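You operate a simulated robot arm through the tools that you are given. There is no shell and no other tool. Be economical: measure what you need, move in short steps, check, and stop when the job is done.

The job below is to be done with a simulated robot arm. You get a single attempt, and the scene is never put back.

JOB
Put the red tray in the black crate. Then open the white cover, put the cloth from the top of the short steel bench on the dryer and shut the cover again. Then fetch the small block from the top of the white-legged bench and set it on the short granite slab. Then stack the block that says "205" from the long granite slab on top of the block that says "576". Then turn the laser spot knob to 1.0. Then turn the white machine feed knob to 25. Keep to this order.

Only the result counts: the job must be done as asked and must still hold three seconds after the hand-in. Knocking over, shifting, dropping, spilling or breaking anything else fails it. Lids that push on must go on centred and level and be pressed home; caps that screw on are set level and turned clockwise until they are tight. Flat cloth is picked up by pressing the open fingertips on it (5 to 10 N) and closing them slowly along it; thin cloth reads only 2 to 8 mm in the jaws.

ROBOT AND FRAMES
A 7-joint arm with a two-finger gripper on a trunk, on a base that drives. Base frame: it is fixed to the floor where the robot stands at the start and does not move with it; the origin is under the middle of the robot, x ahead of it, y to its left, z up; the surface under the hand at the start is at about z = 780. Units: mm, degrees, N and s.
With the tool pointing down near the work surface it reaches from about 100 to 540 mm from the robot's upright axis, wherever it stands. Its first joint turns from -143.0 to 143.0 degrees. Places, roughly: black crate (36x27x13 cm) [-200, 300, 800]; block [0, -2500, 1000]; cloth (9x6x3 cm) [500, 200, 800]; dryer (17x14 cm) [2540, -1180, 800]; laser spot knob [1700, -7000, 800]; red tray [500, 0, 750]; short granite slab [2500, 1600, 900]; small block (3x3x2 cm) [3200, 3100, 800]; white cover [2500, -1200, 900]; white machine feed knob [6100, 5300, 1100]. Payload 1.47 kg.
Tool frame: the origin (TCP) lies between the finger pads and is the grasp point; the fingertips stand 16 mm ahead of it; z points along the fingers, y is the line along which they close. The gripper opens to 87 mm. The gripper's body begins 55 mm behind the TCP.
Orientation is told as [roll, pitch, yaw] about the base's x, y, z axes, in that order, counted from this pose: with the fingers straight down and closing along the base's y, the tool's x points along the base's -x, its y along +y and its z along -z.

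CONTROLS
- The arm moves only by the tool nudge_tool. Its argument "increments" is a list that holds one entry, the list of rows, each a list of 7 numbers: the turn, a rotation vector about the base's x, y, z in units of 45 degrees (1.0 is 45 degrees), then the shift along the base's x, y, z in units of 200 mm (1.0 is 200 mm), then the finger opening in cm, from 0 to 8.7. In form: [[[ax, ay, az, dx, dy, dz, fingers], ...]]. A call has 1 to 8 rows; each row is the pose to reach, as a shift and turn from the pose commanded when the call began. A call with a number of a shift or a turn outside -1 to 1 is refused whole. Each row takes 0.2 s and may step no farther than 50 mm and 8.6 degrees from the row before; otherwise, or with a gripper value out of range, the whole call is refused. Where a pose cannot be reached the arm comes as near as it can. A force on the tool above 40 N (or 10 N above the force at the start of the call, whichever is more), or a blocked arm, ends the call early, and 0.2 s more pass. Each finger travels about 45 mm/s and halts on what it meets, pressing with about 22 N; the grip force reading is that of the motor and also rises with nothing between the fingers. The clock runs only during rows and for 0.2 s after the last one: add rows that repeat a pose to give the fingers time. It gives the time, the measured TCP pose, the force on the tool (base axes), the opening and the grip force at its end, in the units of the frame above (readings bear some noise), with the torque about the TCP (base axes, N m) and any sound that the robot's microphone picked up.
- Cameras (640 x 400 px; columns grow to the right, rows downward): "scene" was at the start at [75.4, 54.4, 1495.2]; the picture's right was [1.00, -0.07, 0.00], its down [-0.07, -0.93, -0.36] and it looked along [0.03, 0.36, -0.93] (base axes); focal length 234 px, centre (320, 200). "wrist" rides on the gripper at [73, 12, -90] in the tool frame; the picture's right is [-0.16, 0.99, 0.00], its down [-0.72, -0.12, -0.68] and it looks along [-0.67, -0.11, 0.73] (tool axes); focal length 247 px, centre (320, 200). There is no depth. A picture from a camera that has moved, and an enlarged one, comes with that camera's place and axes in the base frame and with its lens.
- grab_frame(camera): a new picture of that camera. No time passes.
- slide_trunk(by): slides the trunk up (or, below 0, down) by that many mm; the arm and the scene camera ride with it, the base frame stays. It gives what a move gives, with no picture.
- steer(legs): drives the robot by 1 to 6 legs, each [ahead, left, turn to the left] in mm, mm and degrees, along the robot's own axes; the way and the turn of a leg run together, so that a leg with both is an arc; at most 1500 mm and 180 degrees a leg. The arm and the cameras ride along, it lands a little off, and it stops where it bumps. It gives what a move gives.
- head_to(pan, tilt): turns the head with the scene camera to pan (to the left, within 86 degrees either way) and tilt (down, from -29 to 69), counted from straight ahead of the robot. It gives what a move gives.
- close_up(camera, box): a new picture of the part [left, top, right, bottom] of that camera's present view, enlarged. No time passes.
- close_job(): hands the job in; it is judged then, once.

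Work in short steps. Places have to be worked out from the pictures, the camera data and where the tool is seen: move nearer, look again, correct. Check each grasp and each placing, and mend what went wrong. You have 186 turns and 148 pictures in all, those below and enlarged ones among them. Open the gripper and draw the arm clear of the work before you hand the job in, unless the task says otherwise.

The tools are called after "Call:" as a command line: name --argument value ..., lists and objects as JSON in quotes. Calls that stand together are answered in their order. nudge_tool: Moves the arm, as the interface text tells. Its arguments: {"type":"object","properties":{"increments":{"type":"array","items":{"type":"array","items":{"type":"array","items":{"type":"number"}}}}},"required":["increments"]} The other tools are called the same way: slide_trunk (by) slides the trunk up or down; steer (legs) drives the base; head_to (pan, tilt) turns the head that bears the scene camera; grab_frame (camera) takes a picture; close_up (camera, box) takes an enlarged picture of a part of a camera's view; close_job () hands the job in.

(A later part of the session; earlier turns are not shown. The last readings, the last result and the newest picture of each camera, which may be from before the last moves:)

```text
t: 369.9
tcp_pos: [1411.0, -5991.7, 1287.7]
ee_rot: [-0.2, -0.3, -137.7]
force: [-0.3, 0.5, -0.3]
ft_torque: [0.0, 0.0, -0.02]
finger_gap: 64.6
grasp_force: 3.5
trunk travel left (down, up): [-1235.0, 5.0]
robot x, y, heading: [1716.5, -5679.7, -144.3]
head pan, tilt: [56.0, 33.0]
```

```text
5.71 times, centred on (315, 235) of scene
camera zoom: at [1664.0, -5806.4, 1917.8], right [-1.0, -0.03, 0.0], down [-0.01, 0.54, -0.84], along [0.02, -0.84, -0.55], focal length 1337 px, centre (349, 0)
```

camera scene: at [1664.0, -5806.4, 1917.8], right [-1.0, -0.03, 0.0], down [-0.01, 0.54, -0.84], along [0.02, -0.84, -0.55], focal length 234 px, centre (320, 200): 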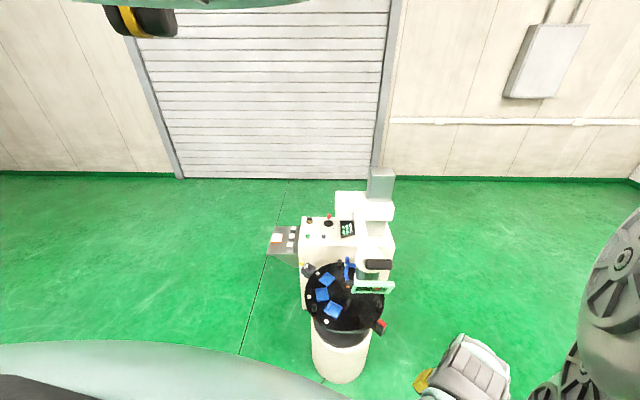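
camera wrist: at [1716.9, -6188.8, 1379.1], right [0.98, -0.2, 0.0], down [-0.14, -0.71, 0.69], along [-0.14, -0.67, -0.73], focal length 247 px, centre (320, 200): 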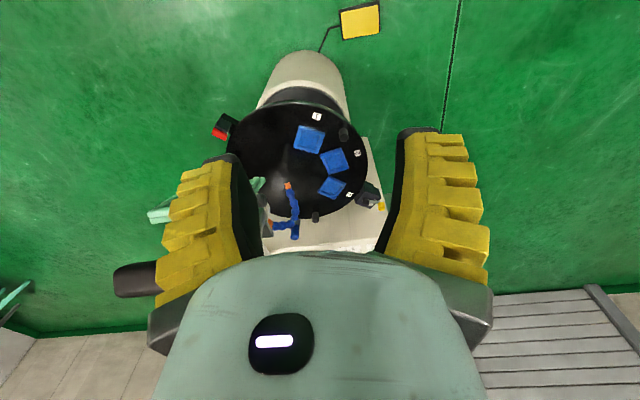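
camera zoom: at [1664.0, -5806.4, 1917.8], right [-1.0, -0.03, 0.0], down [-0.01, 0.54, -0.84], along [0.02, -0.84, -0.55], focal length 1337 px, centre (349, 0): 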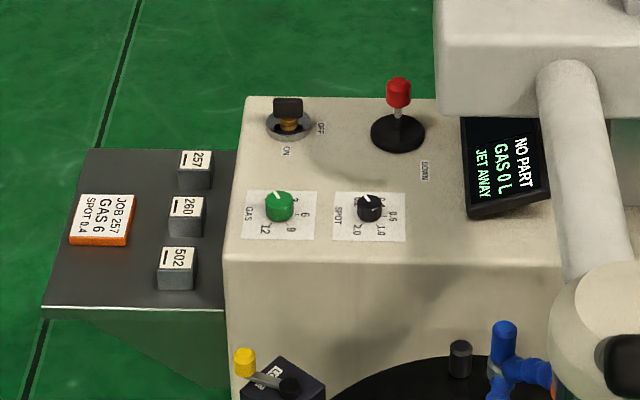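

The SPOT knob is at about (1671, -7000, ~850). I'll approach from the +x side with the arm pointing -x.

Call:
steer --legs '[[-488, 349, 0], [0, 0, -46], [-238, 1298, 0]]'

Call:
grab_frame --camera "wrist"

```text
t: 381.5
tcp_pos: [1891.2, -6982.9, 1288.2]
ee_rot: [-0.2, -0.4, 177.1]
force: [0.1, -0.7, 0.2]
ft_torque: [0.01, 0.0, -0.06]
finger_gap: 64.8
grasp_force: 3.1
trunk travel left (down, up): [-1235.0, 5.0]
robot x, y, heading: [2330.1, -6977.1, 170.0]
head pan, tilt: [56.0, 33.0]
```

```text
33 pictures are left
camera wrist: at [1962.8, -6997.6, 1378.9], right [-0.21, -0.98, 0.0], down [-0.71, 0.15, 0.69], along [-0.67, 0.15, -0.73], focal length 247 px, centre (320, 200)
```

wrist: 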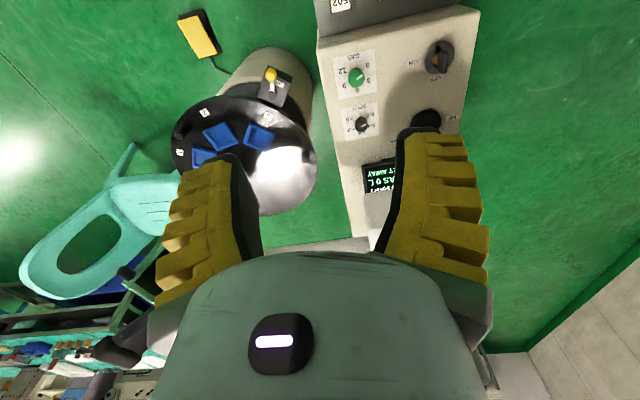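

Triangulated: SPOT knob at about (1668, -7033, 811). I move nearer and lower for a closer look.

Call:
steer --legs '[[138, 76, 0]]'

Call:
slide_trunk --by -230

Call:
grab_frame --camera "wrist"

```text
t: 382.9
tcp_pos: [1743.5, -7033.6, 1286.4]
ee_rot: [-0.3, -0.4, 176.9]
force: [-0.4, 0.1, 0.4]
ft_torque: [-0.02, -0.06, -0.01]
finger_gap: 64.8
grasp_force: 3.7
trunk travel left (down, up): [-1235.0, 5.0]
robot x, y, heading: [2185.3, -7026.3, 170.0]
head pan, tilt: [56.0, 33.0]
```

```text
t: 385.3
tcp_pos: [1743.7, -7033.3, 1057.1]
ee_rot: [-0.3, -0.4, 176.9]
force: [0.2, 0.3, 0.1]
ft_torque: [-0.03, -0.02, 0.0]
finger_gap: 64.4
grasp_force: 3.4
trunk travel left (down, up): [-1005.0, 235.0]
robot x, y, heading: [2182.4, -7030.1, 170.0]
head pan, tilt: [56.0, 33.0]
```

```text
32 pictures are left
camera wrist: at [1815.4, -7048.1, 1148.9], right [-0.21, -0.98, 0.0], down [-0.71, 0.15, 0.69], along [-0.67, 0.15, -0.73], focal length 247 px, centre (320, 200)
```

wrist: 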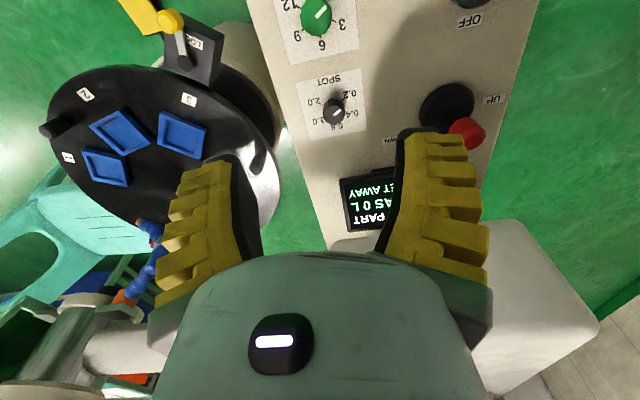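

Good view. I zoom on the SPOT knob and its scale.

Call:
close_up --camera "wrist" --box '[290, 65, 380, 150]'

```text
4.71 times, centred on (335, 108) of wrist
camera zoom: at [1815.4, -7048.1, 1148.9], right [-0.21, -0.98, 0.0], down [-0.71, 0.15, 0.69], along [-0.67, 0.15, -0.73], focal length 1162 px, centre (249, 635)
```

zoom: 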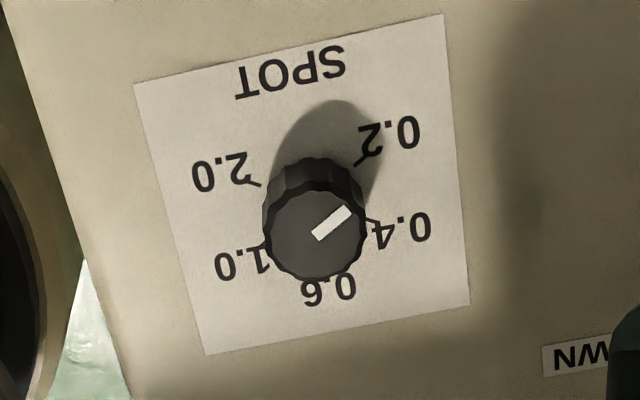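

The scale: 0.2, 0.4, 0.6, 1.0, 2.0 going clockwise from above; the pointer is at 0.2 (az ≈ -54°), 1.0 is at az ≈ 116°, so I must turn it about 190° clockwise in two grips. Knob centre ≈ (1662, -7034). I move over it with yaw pre-turned +45.

Call:
steer --legs '[[80, 15, 0]]'

Call:
nudge_tool --increments '[[[0, 0, 0.17, 0, 0, 0, 5], [0, 0, 0.34, 0, 0, 0, 5], [0, 0, 0.51, 0, 0, 0, 5], [0, 0, 0.68, 0, 0, 0, 5], [0, 0, 0.85, 0, 0, 0, 5], [0, 0, 1, 0, 0, 0, 5]]]'

Call:
slide_trunk --by -170

Call:
grab_frame --camera "wrist"

```text
t: 386.3
tcp_pos: [1663.4, -7033.2, 1057.2]
ee_rot: [-0.2, -0.4, 176.8]
force: [-0.5, 0.0, -0.2]
ft_torque: [0.01, 0.0, 0.02]
finger_gap: 64.4
grasp_force: 2.8
trunk travel left (down, up): [-1005.0, 235.0]
robot x, y, heading: [2099.2, -7031.4, 169.7]
head pan, tilt: [56.0, 33.0]
```

```text
t: 387.7
tcp_pos: [1663.0, -7033.6, 1057.8]
ee_rot: [-0.2, -0.4, -138.1]
force: [0.0, 0.3, 0.4]
ft_torque: [-0.02, -0.01, 0.0]
finger_gap: 55.4
grasp_force: 4.3
trunk travel left (down, up): [-1005.0, 235.0]
robot x, y, heading: [2101.8, -7029.8, 169.9]
head pan, tilt: [56.0, 33.0]
```

```text
t: 389.7
tcp_pos: [1663.1, -7034.0, 888.0]
ee_rot: [-0.4, -0.3, -138.2]
force: [0.3, -1.0, -0.9]
ft_torque: [0.0, 0.0, -0.01]
finger_gap: 55.4
grasp_force: 3.7
trunk travel left (down, up): [-835.0, 405.0]
robot x, y, heading: [2104.4, -7028.4, 170.3]
head pan, tilt: [56.0, 33.0]
```

```text
30 pictures are left
camera wrist: at [1725.4, -6992.7, 979.1], right [0.54, -0.84, 0.0], down [-0.61, -0.4, 0.69], along [-0.58, -0.37, -0.73], focal length 247 px, centre (320, 200)
```

wrist: 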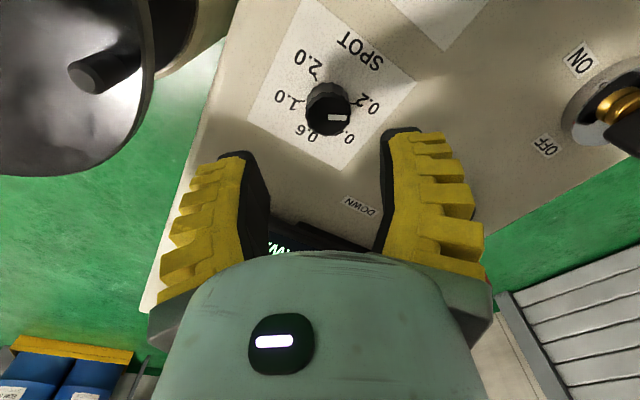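

Knob centre refined to ≈(1665, -7036). I trim, lower to z≈808 and close on it.

Call:
nudge_tool --increments '[[[0, 0, 0, 0.01, -0.01, 0, 5], [0, 0, 0, 0.01, -0.01, 0, 5]]]'

Call:
slide_trunk --by -78

Call:
nudge_tool --increments '[[[0, 0, 0, 0, 0, 0, 4], [0, 0, 0, 0, 0, 0, 3], [0, 0, 0, 0, 0, 0, 2], [0, 0, 0, 0, 0, 0, 1.2], [0, 0, 0, 0, 0, 0, 1.2]]]'

```text
t: 390.3
tcp_pos: [1664.9, -7036.1, 888.5]
ee_rot: [-0.3, -0.4, -138.3]
force: [-0.7, 0.2, -0.1]
ft_torque: [-0.03, 0.03, -0.02]
finger_gap: 55.5
grasp_force: 3.9
trunk travel left (down, up): [-835.0, 405.0]
robot x, y, heading: [2105.2, -7032.3, 170.1]
head pan, tilt: [56.0, 33.0]
```

```text
t: 391.3
tcp_pos: [1664.8, -7034.7, 814.3]
ee_rot: [-0.2, -0.4, -138.3]
force: [9.8, 3.2, 30.1]
ft_torque: [-0.26, -0.48, -0.02]
finger_gap: 53.5
grasp_force: 18.2
trunk travel left (down, up): [-760.0, 480.0]
robot x, y, heading: [2102.3, -7030.2, 170.0]
head pan, tilt: [56.0, 33.0]
stopped: the force on the tool passed its limit at 57 N (the readings are from after the stop); the commanded pose is now the measured one
```

```text
t: 391.7
tcp_pos: [1665.8, -7035.7, 815.6]
ee_rot: [-0.1, -0.3, -138.2]
force: [13.8, 2.9, 42.2]
ft_torque: [-0.29, -0.59, 0.16]
finger_gap: 37.2
grasp_force: 29.7
trunk travel left (down, up): [-760.0, 480.0]
robot x, y, heading: [2101.7, -7028.9, 169.9]
head pan, tilt: [56.0, 33.0]
stopped in row 2: the force on the tool passed its limit at 46 N (the readings are from after the stop); the commanded pose is now the measured one
```

The fingertips reached the panel (z≈799). I raise 5 mm and then close on the knob.

Call:
slide_trunk --by 5

Call:
nudge_tool --increments '[[[0, 0, 0, 0, 0, 0, 3], [0, 0, 0, 0, 0, 0, 2.4], [0, 0, 0, 0, 0, 0, 2], [0, 0, 0, 0, 0, 0, 2]]]'

```text
t: 392.2
tcp_pos: [1665.8, -7035.7, 817.5]
ee_rot: [-0.2, -0.3, -138.2]
force: [-0.5, -0.3, 0.2]
ft_torque: [0.06, -0.06, 0.01]
finger_gap: 35.6
grasp_force: 4.2
trunk travel left (down, up): [-765.0, 475.0]
robot x, y, heading: [2100.1, -7029.2, 169.9]
head pan, tilt: [56.0, 33.0]
```

```text
t: 393.2
tcp_pos: [1667.5, -7037.3, 818.2]
ee_rot: [0.0, -0.4, -138.2]
force: [3.1, -3.7, 0.5]
ft_torque: [0.01, -0.09, -0.07]
finger_gap: 29.6
grasp_force: 7.0
trunk travel left (down, up): [-765.0, 475.0]
robot x, y, heading: [2102.2, -7031.5, 169.9]
head pan, tilt: [56.0, 33.0]
```

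Gripped lightly (29.6 mm). I turn clockwise 90° in two calls.

Call:
nudge_tool --increments '[[[0, 0, -0.17, 0, 0, 0, 1.8], [0, 0, -0.34, 0, 0, 0, 1.8], [0, 0, -0.51, 0, 0, 0, 1.8], [0, 0, -0.68, 0, 0, 0, 1.8], [0, 0, -0.85, 0, 0, 0, 1.8], [0, 0, -1, 0, 0, 0, 1.8]]]'

Call:
nudge_tool --increments '[[[0, 0, -0.17, 0, 0, 0, 1.8], [0, 0, -0.34, 0, 0, 0, 1.8], [0, 0, -0.51, 0, 0, 0, 1.8], [0, 0, -0.68, 0, 0, 0, 1.8], [0, 0, -0.85, 0, 0, 0, 1.8], [0, 0, -1, 0, 0, 0, 1.8]]]'

Call:
grab_frame --camera "wrist"

```text
t: 394.6
tcp_pos: [1667.3, -7036.4, 818.5]
ee_rot: [-0.3, -0.2, 176.6]
force: [11.6, -0.2, 10.4]
ft_torque: [-0.08, -0.58, -0.02]
finger_gap: 25.7
grasp_force: 29.4
trunk travel left (down, up): [-765.0, 475.0]
robot x, y, heading: [2101.2, -7030.5, 170.4]
head pan, tilt: [56.0, 33.0]
```

```text
t: 396.0
tcp_pos: [1667.5, -7034.2, 819.3]
ee_rot: [-0.5, -0.2, 131.7]
force: [16.1, 3.6, 21.2]
ft_torque: [0.01, -0.21, 0.05]
finger_gap: 25.7
grasp_force: 29.5
trunk travel left (down, up): [-765.0, 475.0]
robot x, y, heading: [2101.7, -7029.2, 169.8]
head pan, tilt: [56.0, 33.0]
```

```text
29 pictures are left
camera wrist: at [1706.8, -7096.3, 908.7], right [-0.84, -0.54, -0.01], down [-0.4, 0.61, 0.68], along [-0.36, 0.58, -0.73], focal length 247 px, centre (320, 200)
```

wrist: 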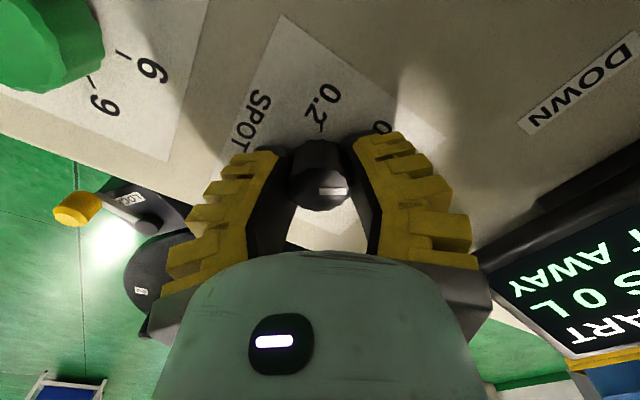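

The knob followed (pointer now az ≈ -147). I open, rotate back +90°, and regrip.

Call:
nudge_tool --increments '[[[0, 0, 0, 0, 0, 0, 3], [0, 0, 0, 0, 0, 0, 4.5], [0, 0, 0.17, 0, 0, 0, 5], [0, 0, 0.34, 0, 0, 0, 5], [0, 0, 0.51, 0, 0, 0, 5], [0, 0, 0.68, 0, 0, 0, 5], [0, 0, 0.85, 0, 0, 0, 5], [0, 0, 1, 0, 0, 0, 5]]]'

Call:
nudge_tool --increments '[[[0, 0, 0.17, 0, 0, 0, 5], [0, 0, 0.34, 0, 0, 0, 5], [0, 0, 0.51, 0, 0, 0, 5], [0, 0, 0.68, 0, 0, 0, 5], [0, 0, 0.85, 0, 0, 0, 5], [0, 0, 1, 0, 0, 0, 5], [0, 0, 1, 0, 0, 0, 3.5], [0, 0, 1, 0, 0, 0, 2.2]]]'

Call:
nudge_tool --increments '[[[0, 0, 0, 0, 0, 0, 2], [0, 0, 0, 0, 0, 0, 2], [0, 0, -0.17, 0, 0, 0, 1.8], [0, 0, -0.34, 0, 0, 0, 1.8], [0, 0, -0.51, 0, 0, 0, 1.8], [0, 0, -0.68, 0, 0, 0, 1.8], [0, 0, -0.85, 0, 0, 0, 1.8], [0, 0, -1, 0, 0, 0, 1.8]]]'

Call:
nudge_tool --increments '[[[0, 0, -0.17, 0, 0, 0, 1.8], [0, 0, -0.34, 0, 0, 0, 1.8], [0, 0, -0.51, 0, 0, 0, 1.8], [0, 0, -0.68, 0, 0, 0, 1.8], [0, 0, -0.85, 0, 0, 0, 1.8], [0, 0, -1, 0, 0, 0, 1.8], [0, 0, -1, 0, 0, 0, 1.8]]]'

Call:
grab_frame --camera "wrist"

```text
t: 397.8
tcp_pos: [1666.0, -7035.3, 819.1]
ee_rot: [-0.2, -0.3, 176.9]
force: [-0.3, -0.2, 0.0]
ft_torque: [-0.01, 0.02, -0.01]
finger_gap: 55.1
grasp_force: 3.4
trunk travel left (down, up): [-765.0, 475.0]
robot x, y, heading: [2100.5, -7028.5, 169.9]
head pan, tilt: [56.0, 33.0]
```

```text
t: 399.6
tcp_pos: [1666.6, -7037.1, 818.1]
ee_rot: [0.1, -0.3, -138.1]
force: [3.1, -2.9, 0.9]
ft_torque: [0.01, -0.04, -0.02]
finger_gap: 30.6
grasp_force: 6.3
trunk travel left (down, up): [-765.0, 475.0]
robot x, y, heading: [2104.4, -7025.2, 169.8]
head pan, tilt: [56.0, 33.0]
```

```text
t: 401.4
tcp_pos: [1667.6, -7036.5, 818.5]
ee_rot: [-0.2, -0.3, 176.7]
force: [7.6, -2.7, 4.9]
ft_torque: [0.02, -0.64, -0.01]
finger_gap: 24.2
grasp_force: 29.5
trunk travel left (down, up): [-765.0, 475.0]
robot x, y, heading: [2100.2, -7027.7, 170.2]
head pan, tilt: [56.0, 33.0]
```

```text
t: 403.0
tcp_pos: [1668.7, -7036.0, 818.8]
ee_rot: [-0.3, -0.2, 131.7]
force: [16.1, 2.0, 17.8]
ft_torque: [-0.03, -0.26, 0.02]
finger_gap: 24.5
grasp_force: 30.3
trunk travel left (down, up): [-765.0, 475.0]
robot x, y, heading: [2105.7, -7029.3, 169.9]
head pan, tilt: [56.0, 33.0]
```

```text
28 pictures are left
camera wrist: at [1707.0, -7096.4, 908.9], right [-0.84, -0.54, -0.01], down [-0.4, 0.61, 0.68], along [-0.36, 0.58, -0.73], focal length 247 px, centre (320, 200)
```

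wrist: 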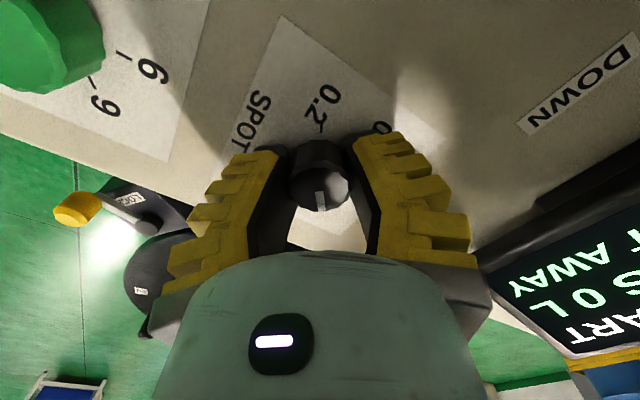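

The pointer has come round near 1.0. I open, rise and look closely.

Call:
nudge_tool --increments '[[[0, 0, 0, 0, 0, 0, 3], [0, 0, 0, 0, 0, 0, 4.5], [0, 0, 0, 0, 0, 0, 5], [0, 0, 0, 0, 0, 0, 5]]]'

Call:
slide_trunk --by 120

Call:
close_up --camera "wrist" --box '[240, 40, 400, 150]'

```text
t: 404.0
tcp_pos: [1665.0, -7035.6, 820.1]
ee_rot: [-0.2, -0.3, 131.8]
force: [-0.2, -0.2, 0.0]
ft_torque: [0.0, 0.01, 0.0]
finger_gap: 55.2
grasp_force: 3.5
trunk travel left (down, up): [-765.0, 475.0]
robot x, y, heading: [2103.1, -7032.3, 169.8]
head pan, tilt: [56.0, 33.0]
```

```text
t: 405.5
tcp_pos: [1665.0, -7035.0, 939.9]
ee_rot: [-0.1, -0.2, 131.8]
force: [-0.1, 0.7, -0.1]
ft_torque: [0.01, 0.0, -0.05]
finger_gap: 54.9
grasp_force: 3.5
trunk travel left (down, up): [-885.0, 355.0]
robot x, y, heading: [2102.7, -7033.7, 170.0]
head pan, tilt: [56.0, 33.0]
```

```text
3.64 times, centred on (320, 95) of wrist
camera zoom: at [1704.6, -7096.9, 1030.0], right [-0.84, -0.54, 0.0], down [-0.4, 0.61, 0.68], along [-0.37, 0.58, -0.73], focal length 898 px, centre (320, 582)
```

zoom: 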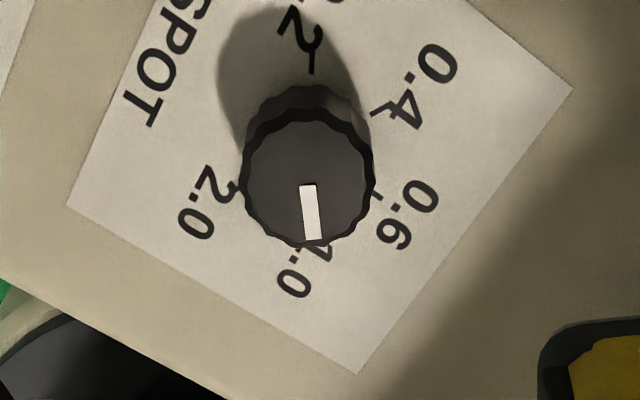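

Precise reading: scale steps are 60°, 1.0 at az 120°, pointer at ≈127.5°. I lower, grip again and turn 7.5° more clockwise.

Call:
slide_trunk --by -120

Call:
nudge_tool --increments '[[[0, 0, 0, 0.005, 0.005, 0, 3.5], [0, 0, 0, 0.005, 0.005, 0, 2.4], [0, 0, 0, 0.005, 0.005, 0, 2], [0, 0, 0, 0.005, 0.005, 0, 2], [0, 0, -0.08, 0.005, 0.005, 0, 1.9], [0, 0, -0.167, 0.005, 0.005, 0, 1.9], [0, 0, -0.167, 0.005, 0.005, 0, 1.9]]]'

Call:
nudge_tool --increments '[[[0, 0, 0, 0, 0, 0, 3], [0, 0, 0, 0, 0, 0, 4.5], [0, 0, 0, 0, 0, 0, 5], [0, 0, 0, 0, 0, 0, 5]]]'

Call:
slide_trunk --by 120

Call:
close_up --camera "wrist" --box '[240, 40, 400, 150]'

```text
t: 407.0
tcp_pos: [1665.9, -7034.7, 819.5]
ee_rot: [-0.2, -0.3, 131.8]
force: [0.2, -0.6, 0.6]
ft_torque: [-0.01, 0.01, 0.01]
finger_gap: 55.5
grasp_force: 3.4
trunk travel left (down, up): [-765.0, 475.0]
robot x, y, heading: [2103.1, -7033.2, 169.7]
head pan, tilt: [56.0, 33.0]
```

```text
t: 408.6
tcp_pos: [1667.2, -7032.4, 818.8]
ee_rot: [-0.2, -0.4, 124.3]
force: [9.5, 3.8, 17.7]
ft_torque: [-0.14, -0.21, 0.01]
finger_gap: 26.0
grasp_force: 29.4
trunk travel left (down, up): [-765.0, 475.0]
robot x, y, heading: [2102.8, -7027.0, 170.1]
head pan, tilt: [56.0, 33.0]
```

```text
t: 409.6
tcp_pos: [1667.6, -7035.6, 818.7]
ee_rot: [-0.3, -0.3, 124.2]
force: [0.2, 0.2, -0.2]
ft_torque: [0.01, 0.0, -0.03]
finger_gap: 55.2
grasp_force: 4.1
trunk travel left (down, up): [-765.0, 475.0]
robot x, y, heading: [2104.8, -7032.1, 170.2]
head pan, tilt: [56.0, 33.0]
```

```text
t: 411.1
tcp_pos: [1666.3, -7034.4, 940.3]
ee_rot: [-0.2, -0.3, 124.2]
force: [0.3, 0.3, -0.2]
ft_torque: [0.0, -0.01, -0.01]
finger_gap: 55.4
grasp_force: 4.5
trunk travel left (down, up): [-885.0, 355.0]
robot x, y, heading: [2101.9, -7026.9, 170.0]
head pan, tilt: [56.0, 33.0]
```

```text
3.64 times, centred on (320, 95) of wrist
camera zoom: at [1697.4, -7101.0, 1030.0], right [-0.9, -0.43, 0.0], down [-0.31, 0.66, 0.68], along [-0.29, 0.62, -0.73], focal length 898 px, centre (320, 582)
```

zoom: 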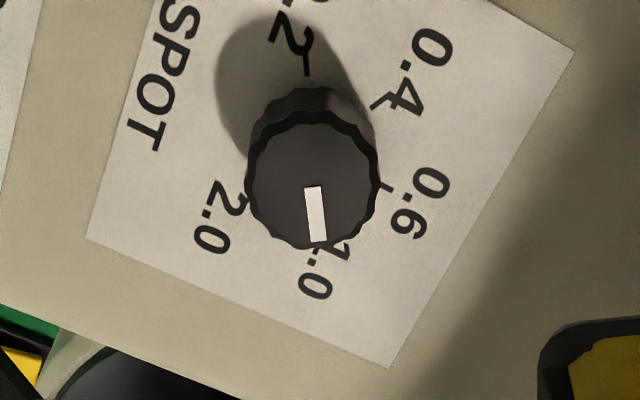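

The pointer now reads 1.0 (≈120.8–122°). I raise the trunk and start the long drive toward the white machine near (6100, 5300).

Call:
slide_trunk --by 350

Call:
steer --legs '[[0, 0, -136], [865, 1018, 0], [49, 1414, 0], [741, 1189, 0], [741, 1189, 0], [783, 1161, 0]]'

```text
t: 414.6
tcp_pos: [1667.4, -7033.8, 1288.5]
ee_rot: [-0.1, -0.3, 124.3]
force: [-1.3, 0.4, 0.2]
ft_torque: [-0.01, -0.01, 0.01]
finger_gap: 55.2
grasp_force: 4.0
trunk travel left (down, up): [-1235.0, 5.0]
robot x, y, heading: [2103.3, -7030.8, 170.2]
head pan, tilt: [56.0, 33.0]
```

```text
t: 423.6
tcp_pos: [2443.1, -6157.4, 1289.1]
ee_rot: [0.0, -0.2, -9.1]
force: [0.3, 1.1, 0.9]
ft_torque: [-0.04, 0.0, 0.0]
finger_gap: 55.6
grasp_force: 3.7
trunk travel left (down, up): [-1235.0, 5.0]
robot x, y, heading: [2144.0, -6476.2, 36.4]
head pan, tilt: [56.0, 33.0]
stopped in leg 2: the robot was blocked; the commanded pose is now the measured one
```

Blocked by the machine's foot pedal area; I sidestep to x≈2340 and continue.

Call:
steer --legs '[[161, -119, 0], [474, 644, 0], [18, 1447, 0], [790, 1157, 0], [790, 1157, 0], [830, 1127, 0]]'

```text
t: 424.7
tcp_pos: [2441.9, -6154.6, 1288.6]
ee_rot: [0.0, -0.2, -8.6]
force: [-0.2, -0.5, -0.9]
ft_torque: [-0.01, 0.0, -0.01]
finger_gap: 55.2
grasp_force: 4.1
trunk travel left (down, up): [-1235.0, 5.0]
robot x, y, heading: [2149.4, -6477.4, 36.9]
head pan, tilt: [56.0, 33.0]
stopped in leg 1: the robot was blocked; the commanded pose is now the measured one
```

Blocked that way too; I back off -y first and then go +x.

Call:
steer --legs '[[-120, -160, 0], [240, -180, 0]]'

Call:
grab_frame --camera "wrist"

```text
t: 425.5
tcp_pos: [2442.9, -6154.9, 1288.6]
ee_rot: [-0.1, -0.1, -8.5]
force: [0.1, -1.0, 0.2]
ft_torque: [0.04, 0.01, 0.01]
finger_gap: 55.4
grasp_force: 3.6
trunk travel left (down, up): [-1235.0, 5.0]
robot x, y, heading: [2143.9, -6479.7, 37.0]
head pan, tilt: [56.0, 33.0]
stopped in leg 1: the robot was blocked; the commanded pose is now the measured one
```

```text
25 pictures are left
camera wrist: at [2371.1, -6130.4, 1379.9], right [0.3, 0.95, 0.0], down [0.7, -0.22, 0.68], along [0.65, -0.21, -0.73], focal length 247 px, centre (320, 200)
```

wrist: 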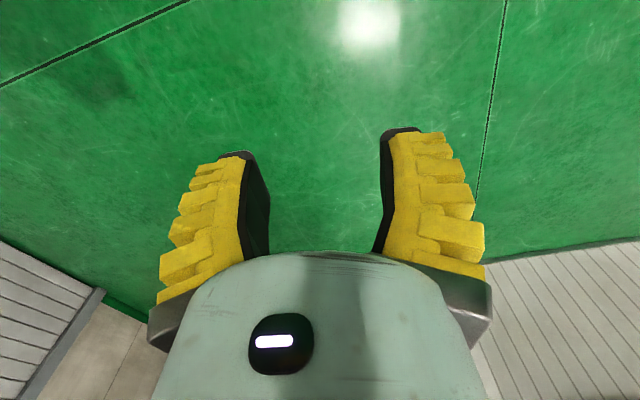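

The base seems wedged; I try small turns and a retreat in the reverse direction.

Call:
steer --legs '[[0, 0, 8]]'

Call:
steer --legs '[[60, -60, 0]]'

Call:
steer --legs '[[-60, -60, 0]]'

```text
t: 426.4
tcp_pos: [2442.1, -6152.2, 1288.2]
ee_rot: [-0.1, -0.2, -8.1]
force: [0.5, 0.8, -0.6]
ft_torque: [0.01, 0.0, 0.02]
finger_gap: 55.3
grasp_force: 3.6
trunk travel left (down, up): [-1235.0, 5.0]
robot x, y, heading: [2149.0, -6474.1, 37.8]
head pan, tilt: [56.0, 33.0]
stopped in leg 1: the robot was blocked; the commanded pose is now the measured one
```

```text
t: 427.5
tcp_pos: [2440.5, -6150.0, 1288.4]
ee_rot: [-0.2, -0.1, -7.8]
force: [-0.3, 0.5, -0.1]
ft_torque: [0.02, 0.01, 0.0]
finger_gap: 55.2
grasp_force: 3.6
trunk travel left (down, up): [-1235.0, 5.0]
robot x, y, heading: [2152.7, -6472.0, 37.6]
head pan, tilt: [56.0, 33.0]
stopped in leg 1: the robot was blocked; the commanded pose is now the measured one
```

```text
t: 428.2
tcp_pos: [2440.1, -6147.7, 1287.9]
ee_rot: [-0.1, -0.1, -7.8]
force: [0.5, -0.4, -0.2]
ft_torque: [0.0, 0.0, 0.03]
finger_gap: 55.3
grasp_force: 3.6
trunk travel left (down, up): [-1235.0, 5.0]
robot x, y, heading: [2151.0, -6474.2, 37.7]
head pan, tilt: [56.0, 33.0]
stopped in leg 1: the robot was blocked; the commanded pose is now the measured one
```

I look to the left/front with the scene camera to find what holds the base.

Call:
head_to --pan 75 --tilt 50

Call:
grab_frame --camera "scene"

```text
t: 429.0
tcp_pos: [2441.0, -6149.0, 1289.6]
ee_rot: [-0.1, -0.1, -7.7]
force: [0.5, -0.3, -0.3]
ft_torque: [-0.03, 0.0, 0.0]
finger_gap: 55.3
grasp_force: 3.5
trunk travel left (down, up): [-1235.0, 5.0]
robot x, y, heading: [2154.2, -6475.5, 37.5]
head pan, tilt: [75.0, 50.0]
```

```text
24 pictures are left
camera scene: at [2178.7, -6361.5, 1892.6], right [0.92, 0.38, 0.0], down [0.29, -0.71, -0.64], along [-0.25, 0.59, -0.77], focal length 234 px, centre (320, 200)
```

scene: 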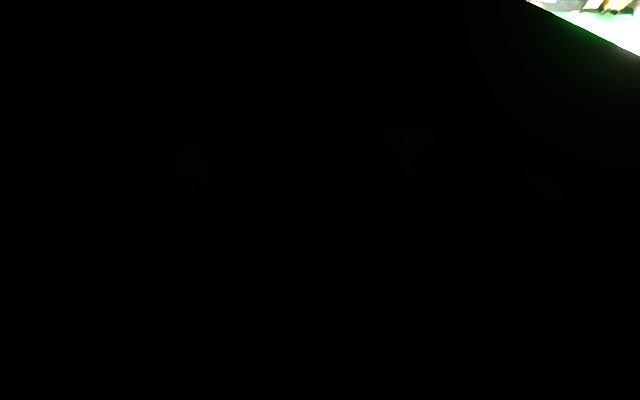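

Not useful. I try separate directions: straight ahead, right, and a right turn.

Call:
steer --legs '[[0, 0, -20]]'

Call:
steer --legs '[[150, 0, 0]]'

Call:
steer --legs '[[0, -150, 0]]'

```text
t: 429.7
tcp_pos: [2440.3, -6148.3, 1287.7]
ee_rot: [-0.1, -0.1, -7.6]
force: [-0.2, 0.0, -0.7]
ft_torque: [-0.01, -0.02, 0.01]
finger_gap: 55.4
grasp_force: 3.9
trunk travel left (down, up): [-1235.0, 5.0]
robot x, y, heading: [2152.8, -6473.0, 37.4]
head pan, tilt: [75.0, 50.0]
stopped in leg 1: the robot was blocked; the commanded pose is now the measured one
```

```text
t: 430.3
tcp_pos: [2440.5, -6147.1, 1288.9]
ee_rot: [-0.1, 0.0, -7.6]
force: [-0.3, -0.2, -0.3]
ft_torque: [0.0, 0.03, 0.0]
finger_gap: 55.5
grasp_force: 3.7
trunk travel left (down, up): [-1235.0, 5.0]
robot x, y, heading: [2154.1, -6473.8, 37.9]
head pan, tilt: [75.0, 50.0]
stopped in leg 1: the robot was blocked; the commanded pose is now the measured one
```

```text
t: 431.5
tcp_pos: [2440.7, -6145.7, 1288.3]
ee_rot: [-0.1, -0.1, -7.5]
force: [-0.2, -1.0, 1.9]
ft_torque: [0.1, -0.02, -0.01]
finger_gap: 55.1
grasp_force: 3.6
trunk travel left (down, up): [-1235.0, 5.0]
robot x, y, heading: [2150.4, -6474.4, 37.7]
head pan, tilt: [75.0, 50.0]
stopped in leg 1: the robot was blocked; the commanded pose is now the measured one
```

Now the two remaining directions: left and straight back.

Call:
steer --legs '[[-150, 0, 0]]'

Call:
steer --legs '[[0, 150, 0]]'

Call:
steer --legs '[[0, -200, 0]]'

```text
t: 432.3
tcp_pos: [2439.5, -6146.4, 1288.2]
ee_rot: [-0.1, -0.1, -7.6]
force: [-0.3, -0.1, 0.4]
ft_torque: [-0.01, -0.02, 0.0]
finger_gap: 54.9
grasp_force: 4.3
trunk travel left (down, up): [-1235.0, 5.0]
robot x, y, heading: [2153.0, -6471.8, 37.9]
head pan, tilt: [75.0, 50.0]
stopped in leg 1: the robot was blocked; the commanded pose is now the measured one
```

```text
t: 433.0
tcp_pos: [2438.9, -6146.4, 1287.9]
ee_rot: [-0.1, -0.1, -7.4]
force: [0.4, 0.0, -0.2]
ft_torque: [-0.03, -0.01, 0.0]
finger_gap: 55.1
grasp_force: 3.8
trunk travel left (down, up): [-1235.0, 5.0]
robot x, y, heading: [2150.3, -6471.9, 37.8]
head pan, tilt: [75.0, 50.0]
stopped in leg 1: the robot was blocked; the commanded pose is now the measured one
```

```text
t: 434.2
tcp_pos: [2439.9, -6144.1, 1287.5]
ee_rot: [-0.2, 0.1, -7.1]
force: [-0.7, -0.3, 0.7]
ft_torque: [0.03, -0.01, -0.03]
finger_gap: 55.2
grasp_force: 3.3
trunk travel left (down, up): [-1235.0, 5.0]
robot x, y, heading: [2151.4, -6474.8, 37.7]
head pan, tilt: [75.0, 50.0]
stopped in leg 1: the robot was blocked; the commanded pose is now the measured one
```

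I try driving directly away from the pedal position (az about -16°) with a longer leg.

Call:
steer --legs '[[300, -402, 0]]'

Call:
steer --legs '[[300, -402, -20]]'

Call:
steer --legs '[[300, -402, 20]]'

```text
t: 434.9
tcp_pos: [2440.1, -6143.3, 1288.0]
ee_rot: [0.1, 0.0, -7.1]
force: [0.5, 0.9, 0.3]
ft_torque: [0.03, 0.01, 0.0]
finger_gap: 55.2
grasp_force: 3.5
trunk travel left (down, up): [-1235.0, 5.0]
robot x, y, heading: [2155.0, -6473.1, 38.1]
head pan, tilt: [75.0, 50.0]
stopped in leg 1: the robot was blocked; the commanded pose is now the measured one
```

```text
t: 436.0
tcp_pos: [2439.5, -6147.1, 1287.1]
ee_rot: [0.0, -0.1, -7.5]
force: [0.0, -0.8, 0.3]
ft_torque: [-0.01, 0.03, 0.02]
finger_gap: 55.2
grasp_force: 3.6
trunk travel left (down, up): [-1235.0, 5.0]
robot x, y, heading: [2150.9, -6472.7, 37.5]
head pan, tilt: [75.0, 50.0]
stopped in leg 1: the robot was blocked; the commanded pose is now the measured one
```

```text
t: 436.6
tcp_pos: [2440.4, -6146.0, 1288.6]
ee_rot: [0.1, 0.0, -7.3]
force: [0.4, -0.3, -0.7]
ft_torque: [0.02, 0.05, 0.0]
finger_gap: 55.3
grasp_force: 3.4
trunk travel left (down, up): [-1235.0, 5.0]
robot x, y, heading: [2151.5, -6471.0, 37.8]
head pan, tilt: [75.0, 50.0]
stopped in leg 1: the robot was blocked; the commanded pose is now the measured one
```

The earlier picture showed a hanging black-yellow pendant at head height just here — the raised head is probably caught on it. I lower the trunk and try again.

Call:
slide_trunk --by -380

Call:
steer --legs '[[161, -119, 0]]'

```text
t: 440.5
tcp_pos: [2431.6, -6110.0, 1285.6]
ee_rot: [2.9, 1.0, -7.2]
force: [0.9, 0.3, 0.6]
ft_torque: [0.0, 0.03, 0.0]
finger_gap: 55.2
grasp_force: 3.8
trunk travel left (down, up): [-1215.0, 25.0]
robot x, y, heading: [2150.1, -6471.9, 37.9]
head pan, tilt: [75.0, 50.0]
stopped: the arm was blocked; the commanded pose is now the measured one
```

```text
t: 441.7
tcp_pos: [2432.9, -6118.6, 1286.5]
ee_rot: [1.8, 0.7, -6.9]
force: [-0.6, -0.6, -0.2]
ft_torque: [0.0, 0.0, 0.02]
finger_gap: 55.2
grasp_force: 4.2
trunk travel left (down, up): [-1215.0, 25.0]
robot x, y, heading: [2153.6, -6470.5, 38.4]
head pan, tilt: [75.0, 50.0]
stopped in leg 1: the robot was blocked; the commanded pose is now the measured one
```

Lowering is blocked too: the arm is resting on something. I look with the scene camera level.

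Call:
slide_trunk --by 25

Call:
head_to --pan 40 --tilt 5

Call:
grab_frame --camera "scene"

```text
t: 442.4
tcp_pos: [2437.1, -6128.1, 1286.8]
ee_rot: [0.8, 0.3, -6.8]
force: [0.3, 0.2, -0.3]
ft_torque: [-0.02, 0.03, 0.0]
finger_gap: 55.3
grasp_force: 3.3
trunk travel left (down, up): [-1240.0, 0.0]
robot x, y, heading: [2150.9, -6466.6, 38.5]
head pan, tilt: [75.0, 50.0]
```

```text
t: 443.5
tcp_pos: [2439.6, -6140.8, 1285.4]
ee_rot: [-0.1, 0.0, -6.7]
force: [-0.3, 0.8, 0.0]
ft_torque: [-0.05, -0.01, 0.0]
finger_gap: 55.3
grasp_force: 3.4
trunk travel left (down, up): [-1240.0, 0.0]
robot x, y, heading: [2153.1, -6471.2, 38.5]
head pan, tilt: [40.0, 5.0]
```

```text
23 pictures are left
camera scene: at [2206.3, -6336.3, 1954.9], right [1.0, 0.06, 0.0], down [0.01, -0.17, -0.99], along [-0.06, 0.98, -0.17], focal length 234 px, centre (320, 200)
```

scene: 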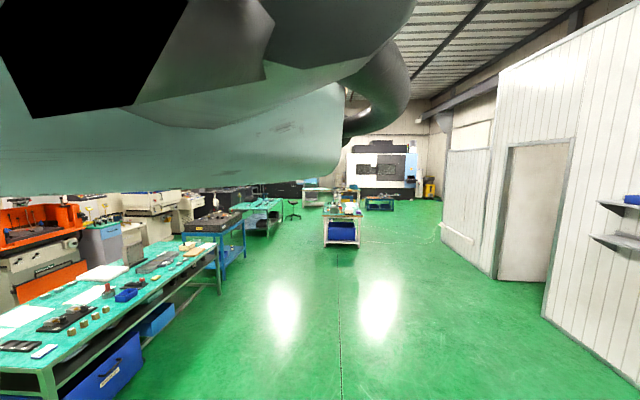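

A black curved thing (crane hook?) shows by the arm link. I zoom on it.

Call:
close_up --camera "scene" --box '[200, 0, 460, 165]'

```text
2.42 times, centred on (330, 82) of scene
camera zoom: at [2206.3, -6336.3, 1954.9], right [1.0, 0.06, 0.0], down [0.01, -0.17, -0.99], along [-0.06, 0.98, -0.17], focal length 567 px, centre (296, 485)
```

zoom: 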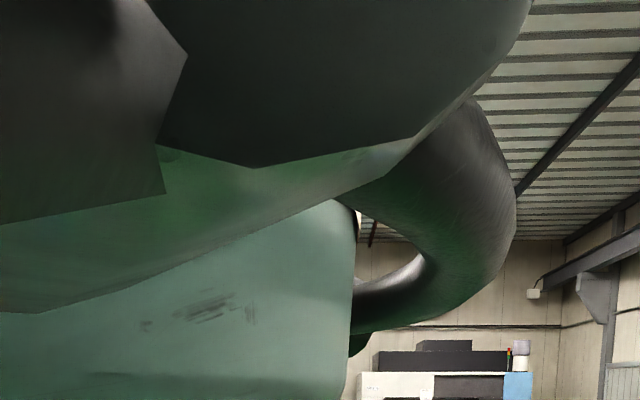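

It is a crane hook caught round the arm link, open towards -x. I try to slip the arm out by raising and swinging the tool to the left.

Call:
nudge_tool --increments '[[[0, 0, 0, 0.05, 0.05, 0.1, 5], [0, 0, 0, 0.1, 0.1, 0.25, 5], [0, 0, 0, 0.1, 0.1, 0.4, 5], [0, 0, 0.1, -0.05, 0.22, 0.4, 5], [0, 0, 0.2, -0.2, 0.35, 0.4, 5], [0, 0, 0.3, -0.38, 0.46, 0.4, 5], [0, 0, 0.4, -0.56, 0.56, 0.4, 5]]]'

Call:
grab_frame --camera "scene"

```text
t: 445.1
tcp_pos: [2331.4, -6033.1, 1364.1]
ee_rot: [-0.5, -0.1, 11.2]
force: [-0.2, -0.7, -0.7]
ft_torque: [0.01, -0.05, -0.04]
finger_gap: 55.2
grasp_force: 3.7
trunk travel left (down, up): [-1240.0, 0.0]
robot x, y, heading: [2152.7, -6473.1, 38.4]
head pan, tilt: [40.0, 5.0]
```

```text
21 pictures are left
camera scene: at [2206.8, -6337.8, 1962.2], right [1.0, 0.05, 0.0], down [0.01, -0.11, -0.99], along [-0.05, 0.99, -0.11], focal length 234 px, centre (320, 200)
```

scene: 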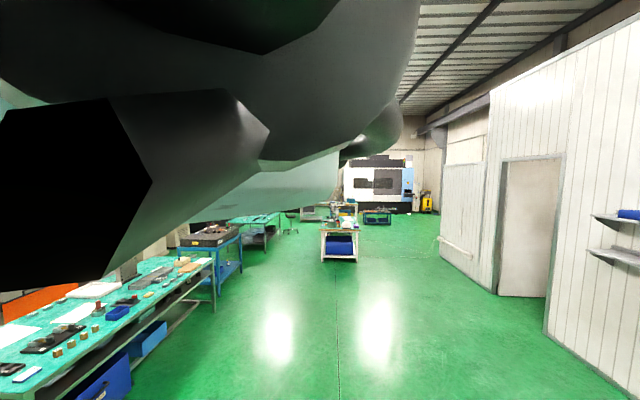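

The dark shapes moved with the arm, so they belong to it. I test driving and lowering again in this posture.

Call:
steer --legs '[[160, -125, 0]]'

Call:
slide_trunk --by -100

```text
t: 445.8
tcp_pos: [2332.4, -6033.5, 1363.8]
ee_rot: [-0.6, -0.2, 11.3]
force: [0.0, 0.2, 0.4]
ft_torque: [0.01, 0.0, 0.0]
finger_gap: 55.2
grasp_force: 3.9
trunk travel left (down, up): [-1240.0, 0.0]
robot x, y, heading: [2158.8, -6471.1, 38.4]
head pan, tilt: [40.0, 5.0]
stopped in leg 1: the robot was blocked; the commanded pose is now the measured one
```

```text
t: 447.3
tcp_pos: [2325.0, -6007.6, 1367.7]
ee_rot: [2.0, -0.2, 11.2]
force: [0.3, -0.9, -0.1]
ft_torque: [0.0, 0.0, -0.01]
finger_gap: 55.5
grasp_force: 3.8
trunk travel left (down, up): [-1222.0, 18.0]
robot x, y, heading: [2155.5, -6468.9, 38.2]
head pan, tilt: [40.0, 5.0]
stopped: the arm was blocked; the commanded pose is now the measured one
```

Something is wedged between arm and body on the left (the hanging pendant near (1980, -6300)). I swing the arm right, away from it.

Call:
slide_trunk --by 18

Call:
nudge_tool --increments '[[[0, 0, -0.1, 0.17, -0.1, 0, 5], [0, 0, -0.2, 0.34, -0.22, 0, 5], [0, 0, -0.3, 0.5, -0.35, 0, 5], [0, 0, -0.4, 0.65, -0.5, 0, 5], [0, 0, -0.5, 0.79, -0.66, 0, 5], [0, 0, -0.6, 0.9, -0.84, 0, 5], [0, 0, -0.7, 0.98, -1, 0, 5]]]'

Call:
nudge_tool --increments '[[[0, 0, -0.1, 0.1, -0.17, 0, 5], [0, 0, -0.2, 0.18, -0.36, 0, 5], [0, 0, -0.3, 0.24, -0.55, 0, 5], [0, 0, -0.4, 0.28, -0.75, 0, 5], [0, 0, -0.5, 0.28, -0.95, 0, 5]]]'

Call:
steer --legs '[[160, -125, 0]]'

```text
t: 448.0
tcp_pos: [2327.7, -6017.5, 1367.5]
ee_rot: [0.9, -0.1, 11.2]
force: [-0.5, -0.8, -0.2]
ft_torque: [0.0, 0.06, 0.0]
finger_gap: 55.2
grasp_force: 3.4
trunk travel left (down, up): [-1240.0, 0.0]
robot x, y, heading: [2154.2, -6468.1, 38.1]
head pan, tilt: [40.0, 5.0]
```

```text
t: 449.6
tcp_pos: [2526.9, -6232.4, 1367.0]
ee_rot: [-0.1, -0.3, -20.3]
force: [0.0, -0.1, 0.0]
ft_torque: [0.0, 0.0, 0.0]
finger_gap: 55.4
grasp_force: 3.3
trunk travel left (down, up): [-1240.0, 0.0]
robot x, y, heading: [2154.7, -6477.3, 38.1]
head pan, tilt: [40.0, 5.0]
```

```text
t: 450.8
tcp_pos: [2584.7, -6423.1, 1365.4]
ee_rot: [-0.2, -0.5, -42.8]
force: [0.3, -0.3, 0.4]
ft_torque: [0.01, -0.04, 0.0]
finger_gap: 55.4
grasp_force: 3.6
trunk travel left (down, up): [-1240.0, 0.0]
robot x, y, heading: [2154.8, -6474.1, 38.2]
head pan, tilt: [40.0, 5.0]
```

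```text
t: 451.6
tcp_pos: [2586.7, -6422.3, 1366.8]
ee_rot: [-0.3, -0.7, -42.6]
force: [0.5, 0.9, -0.5]
ft_torque: [0.01, -0.02, 0.03]
finger_gap: 55.4
grasp_force: 3.9
trunk travel left (down, up): [-1240.0, 0.0]
robot x, y, heading: [2155.8, -6468.8, 38.4]
head pan, tilt: [40.0, 5.0]
stopped in leg 1: the robot was blocked; the commanded pose is now the measured one
```

Still blocked. I look left at head height.

Call:
head_to --pan 86 --tilt 0

Call:
grab_frame --camera "scene"

```text
t: 452.7
tcp_pos: [2587.7, -6423.5, 1367.5]
ee_rot: [-0.3, -0.7, -42.6]
force: [0.1, 1.2, 0.2]
ft_torque: [-0.04, 0.0, 0.0]
finger_gap: 55.2
grasp_force: 4.4
trunk travel left (down, up): [-1240.0, 0.0]
robot x, y, heading: [2156.4, -6473.3, 38.3]
head pan, tilt: [85.9, 0.0]
```

```text
20 pictures are left
camera scene: at [2242.7, -6343.2, 1967.7], right [0.94, -0.34, 0.01], down [-0.01, -0.06, -1.0], along [0.34, 0.94, -0.06], focal length 234 px, centre (320, 200)
```

scene: 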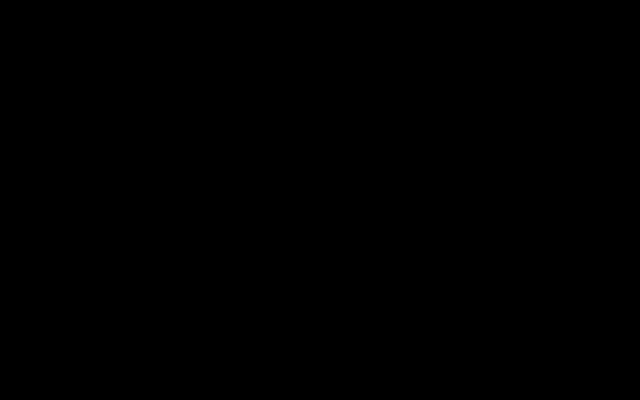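

The head can't return left — it is jammed against the pendant. With the arm to the side I turn the head right and down to free it, then try driving.

Call:
head_to --pan -20 --tilt 60

Call:
grab_frame --camera "scene"

Call:
steer --legs '[[160, -125, 0]]'

```text
t: 454.5
tcp_pos: [2586.3, -6423.0, 1368.6]
ee_rot: [-0.4, -0.7, -42.6]
force: [0.3, -0.2, -0.6]
ft_torque: [-0.01, 0.0, -0.03]
finger_gap: 55.4
grasp_force: 3.5
trunk travel left (down, up): [-1240.0, 0.0]
robot x, y, heading: [2154.4, -6473.0, 38.3]
head pan, tilt: [-20.0, 60.0]
```

```text
19 pictures are left
camera scene: at [2207.2, -6358.9, 1887.5], right [1.0, 0.07, 0.0], down [0.06, -0.83, -0.55], along [-0.04, 0.55, -0.83], focal length 234 px, centre (320, 200)
```

scene: 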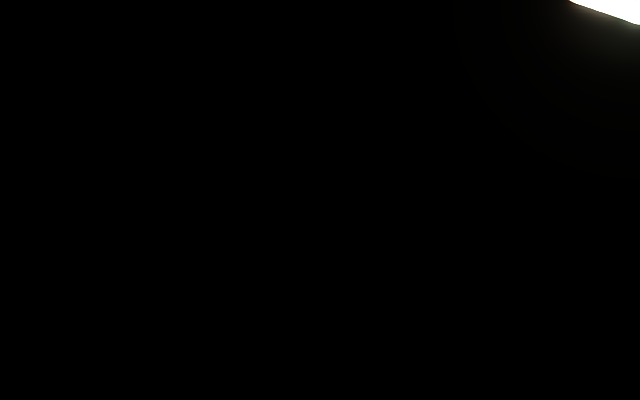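

```text
t: 455.7
tcp_pos: [2588.1, -6417.8, 1370.0]
ee_rot: [-0.3, -0.7, -42.3]
force: [0.1, 0.8, -0.3]
ft_torque: [-0.05, -0.04, 0.0]
finger_gap: 55.1
grasp_force: 3.5
trunk travel left (down, up): [-1240.0, 0.0]
robot x, y, heading: [2159.7, -6471.2, 38.6]
head pan, tilt: [-20.0, 60.0]
stopped in leg 1: the robot was blocked; the commanded pose is now the measured one
```

I try lowering the trunk again with the arm in this posture.

Call:
slide_trunk --by -300

Call:
steer --legs '[[0, -150, 0]]'

Call:
steer --legs '[[-150, -50, 0]]'

```text
t: 458.9
tcp_pos: [2578.4, -6380.4, 1346.2]
ee_rot: [1.5, 2.2, -41.9]
force: [-1.0, 0.1, 0.5]
ft_torque: [0.01, 0.01, 0.0]
finger_gap: 55.4
grasp_force: 3.9
trunk travel left (down, up): [-1214.0, 26.0]
robot x, y, heading: [2154.5, -6465.8, 39.1]
head pan, tilt: [-20.0, 60.0]
stopped: the arm was blocked; the commanded pose is now the measured one
```

```text
t: 460.1
tcp_pos: [2581.1, -6389.5, 1352.9]
ee_rot: [1.1, 1.4, -42.0]
force: [-0.7, 0.6, -0.1]
ft_torque: [-0.03, -0.05, -0.02]
finger_gap: 55.5
grasp_force: 3.5
trunk travel left (down, up): [-1214.0, 26.0]
robot x, y, heading: [2155.2, -6463.6, 39.0]
head pan, tilt: [-20.0, 60.0]
stopped in leg 1: the robot was blocked; the commanded pose is now the measured one
```

```text
t: 460.8
tcp_pos: [2579.9, -6390.8, 1350.7]
ee_rot: [1.1, 1.5, -41.9]
force: [-0.2, 0.0, -0.7]
ft_torque: [0.02, 0.02, 0.0]
finger_gap: 55.5
grasp_force: 3.9
trunk travel left (down, up): [-1214.0, 26.0]
robot x, y, heading: [2157.6, -6464.8, 39.0]
head pan, tilt: [-20.0, 60.0]
stopped in leg 1: the robot was blocked; the commanded pose is now the measured one
```

Lowering always pushes the arm towards +y, as if an arm link lies in the crane hook's bowl. I raise the trunk again and lift the arm itself as high as it goes, then try to drive off.

Call:
slide_trunk --by 26

Call:
nudge_tool --increments '[[[0, 0, 0, 0, 0, 0.2, 5], [0, 0, 0, 0, 0, 0.4, 5], [0, 0, 0, 0, 0, 0.6, 5], [0, 0, 0, 0, 0, 0.8, 5], [0, 0, 0, 0, 0, 1, 5]]]'

Call:
nudge_tool --increments '[[[0, 0, 0, 0, 0, 0.2, 5], [0, 0, 0, 0, 0, 0.4, 5], [0, 0, 0, 0, 0, 0.6, 5], [0, 0, 0, 0, 0, 0.8, 5], [0, 0, 0, 0, 0, 1, 5]]]'

Call:
steer --legs '[[-110, -110, 0]]'

Call:
steer --legs '[[110, -110, 0]]'

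Call:
steer --legs '[[-110, 110, 0]]'

Call:
steer --legs '[[110, 110, 0]]'

```text
t: 461.5
tcp_pos: [2584.7, -6399.3, 1358.4]
ee_rot: [0.5, 0.6, -42.0]
force: [0.5, 0.0, -0.3]
ft_torque: [0.0, 0.01, 0.05]
finger_gap: 55.1
grasp_force: 4.0
trunk travel left (down, up): [-1240.0, 0.0]
robot x, y, heading: [2157.2, -6467.0, 39.0]
head pan, tilt: [-20.0, 60.0]
```

```text
t: 462.7
tcp_pos: [2584.1, -6405.6, 1538.3]
ee_rot: [0.0, -0.5, -41.8]
force: [0.7, -0.9, -0.6]
ft_torque: [0.01, 0.05, -0.01]
finger_gap: 55.3
grasp_force: 3.7
out of reach, approached as far as the arm can: row 5
trunk travel left (down, up): [-1240.0, 0.0]
robot x, y, heading: [2157.3, -6469.0, 39.0]
head pan, tilt: [-20.0, 60.0]
```

```text
t: 463.8
tcp_pos: [2563.8, -6436.5, 1662.5]
ee_rot: [-8.0, -7.8, -37.5]
force: [19.5, -40.4, -5.7]
ft_torque: [2.71, 1.16, 0.44]
finger_gap: 55.2
grasp_force: 3.5
out of reach, approached as far as the arm can: row 1, 2, 3, 4, 5
trunk travel left (down, up): [-1240.0, 0.0]
robot x, y, heading: [2159.8, -6469.9, 38.9]
head pan, tilt: [-20.0, 60.0]
stopped in row 5: the force on the tool passed its limit at 158 N (the readings are from after the stop); the commanded pose is now the measured one
```

```text
t: 464.5
tcp_pos: [2564.4, -6437.7, 1664.0]
ee_rot: [-8.4, -8.1, -37.6]
force: [1.9, -4.4, -2.4]
ft_torque: [0.12, 0.04, 0.06]
finger_gap: 55.4
grasp_force: 3.6
trunk travel left (down, up): [-1240.0, 0.0]
robot x, y, heading: [2160.3, -6471.3, 38.5]
head pan, tilt: [-20.0, 60.0]
stopped in leg 1: the force on the tool passed its limit at 58 N (the readings are from after the stop); the commanded pose is now the measured one
```

```text
t: 465.6
tcp_pos: [2563.4, -6438.0, 1664.4]
ee_rot: [-8.6, -8.2, -37.3]
force: [0.6, -0.9, -0.5]
ft_torque: [-0.01, -0.02, 0.07]
finger_gap: 55.1
grasp_force: 3.8
trunk travel left (down, up): [-1240.0, 0.0]
robot x, y, heading: [2158.0, -6470.5, 39.0]
head pan, tilt: [-20.0, 60.0]
stopped in leg 1: the robot was blocked; the commanded pose is now the measured one
```

```text
t: 466.7
tcp_pos: [2565.4, -6436.7, 1665.4]
ee_rot: [-8.6, -8.1, -37.3]
force: [0.5, -0.6, 0.6]
ft_torque: [0.04, 0.01, 0.02]
finger_gap: 55.3
grasp_force: 3.3
trunk travel left (down, up): [-1240.0, 0.0]
robot x, y, heading: [2156.9, -6467.7, 39.1]
head pan, tilt: [-20.0, 60.0]
stopped in leg 1: the robot was blocked; the commanded pose is now the measured one
```

```text
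t: 467.9
tcp_pos: [2566.2, -6431.6, 1664.2]
ee_rot: [-8.6, -8.1, -36.7]
force: [-1.4, 0.4, -1.0]
ft_torque: [-0.01, -0.09, -0.01]
finger_gap: 55.2
grasp_force: 4.0
trunk travel left (down, up): [-1240.0, 0.0]
robot x, y, heading: [2161.3, -6471.2, 39.7]
head pan, tilt: [-20.0, 60.0]
stopped in leg 1: the robot was blocked; the commanded pose is now the measured one
```

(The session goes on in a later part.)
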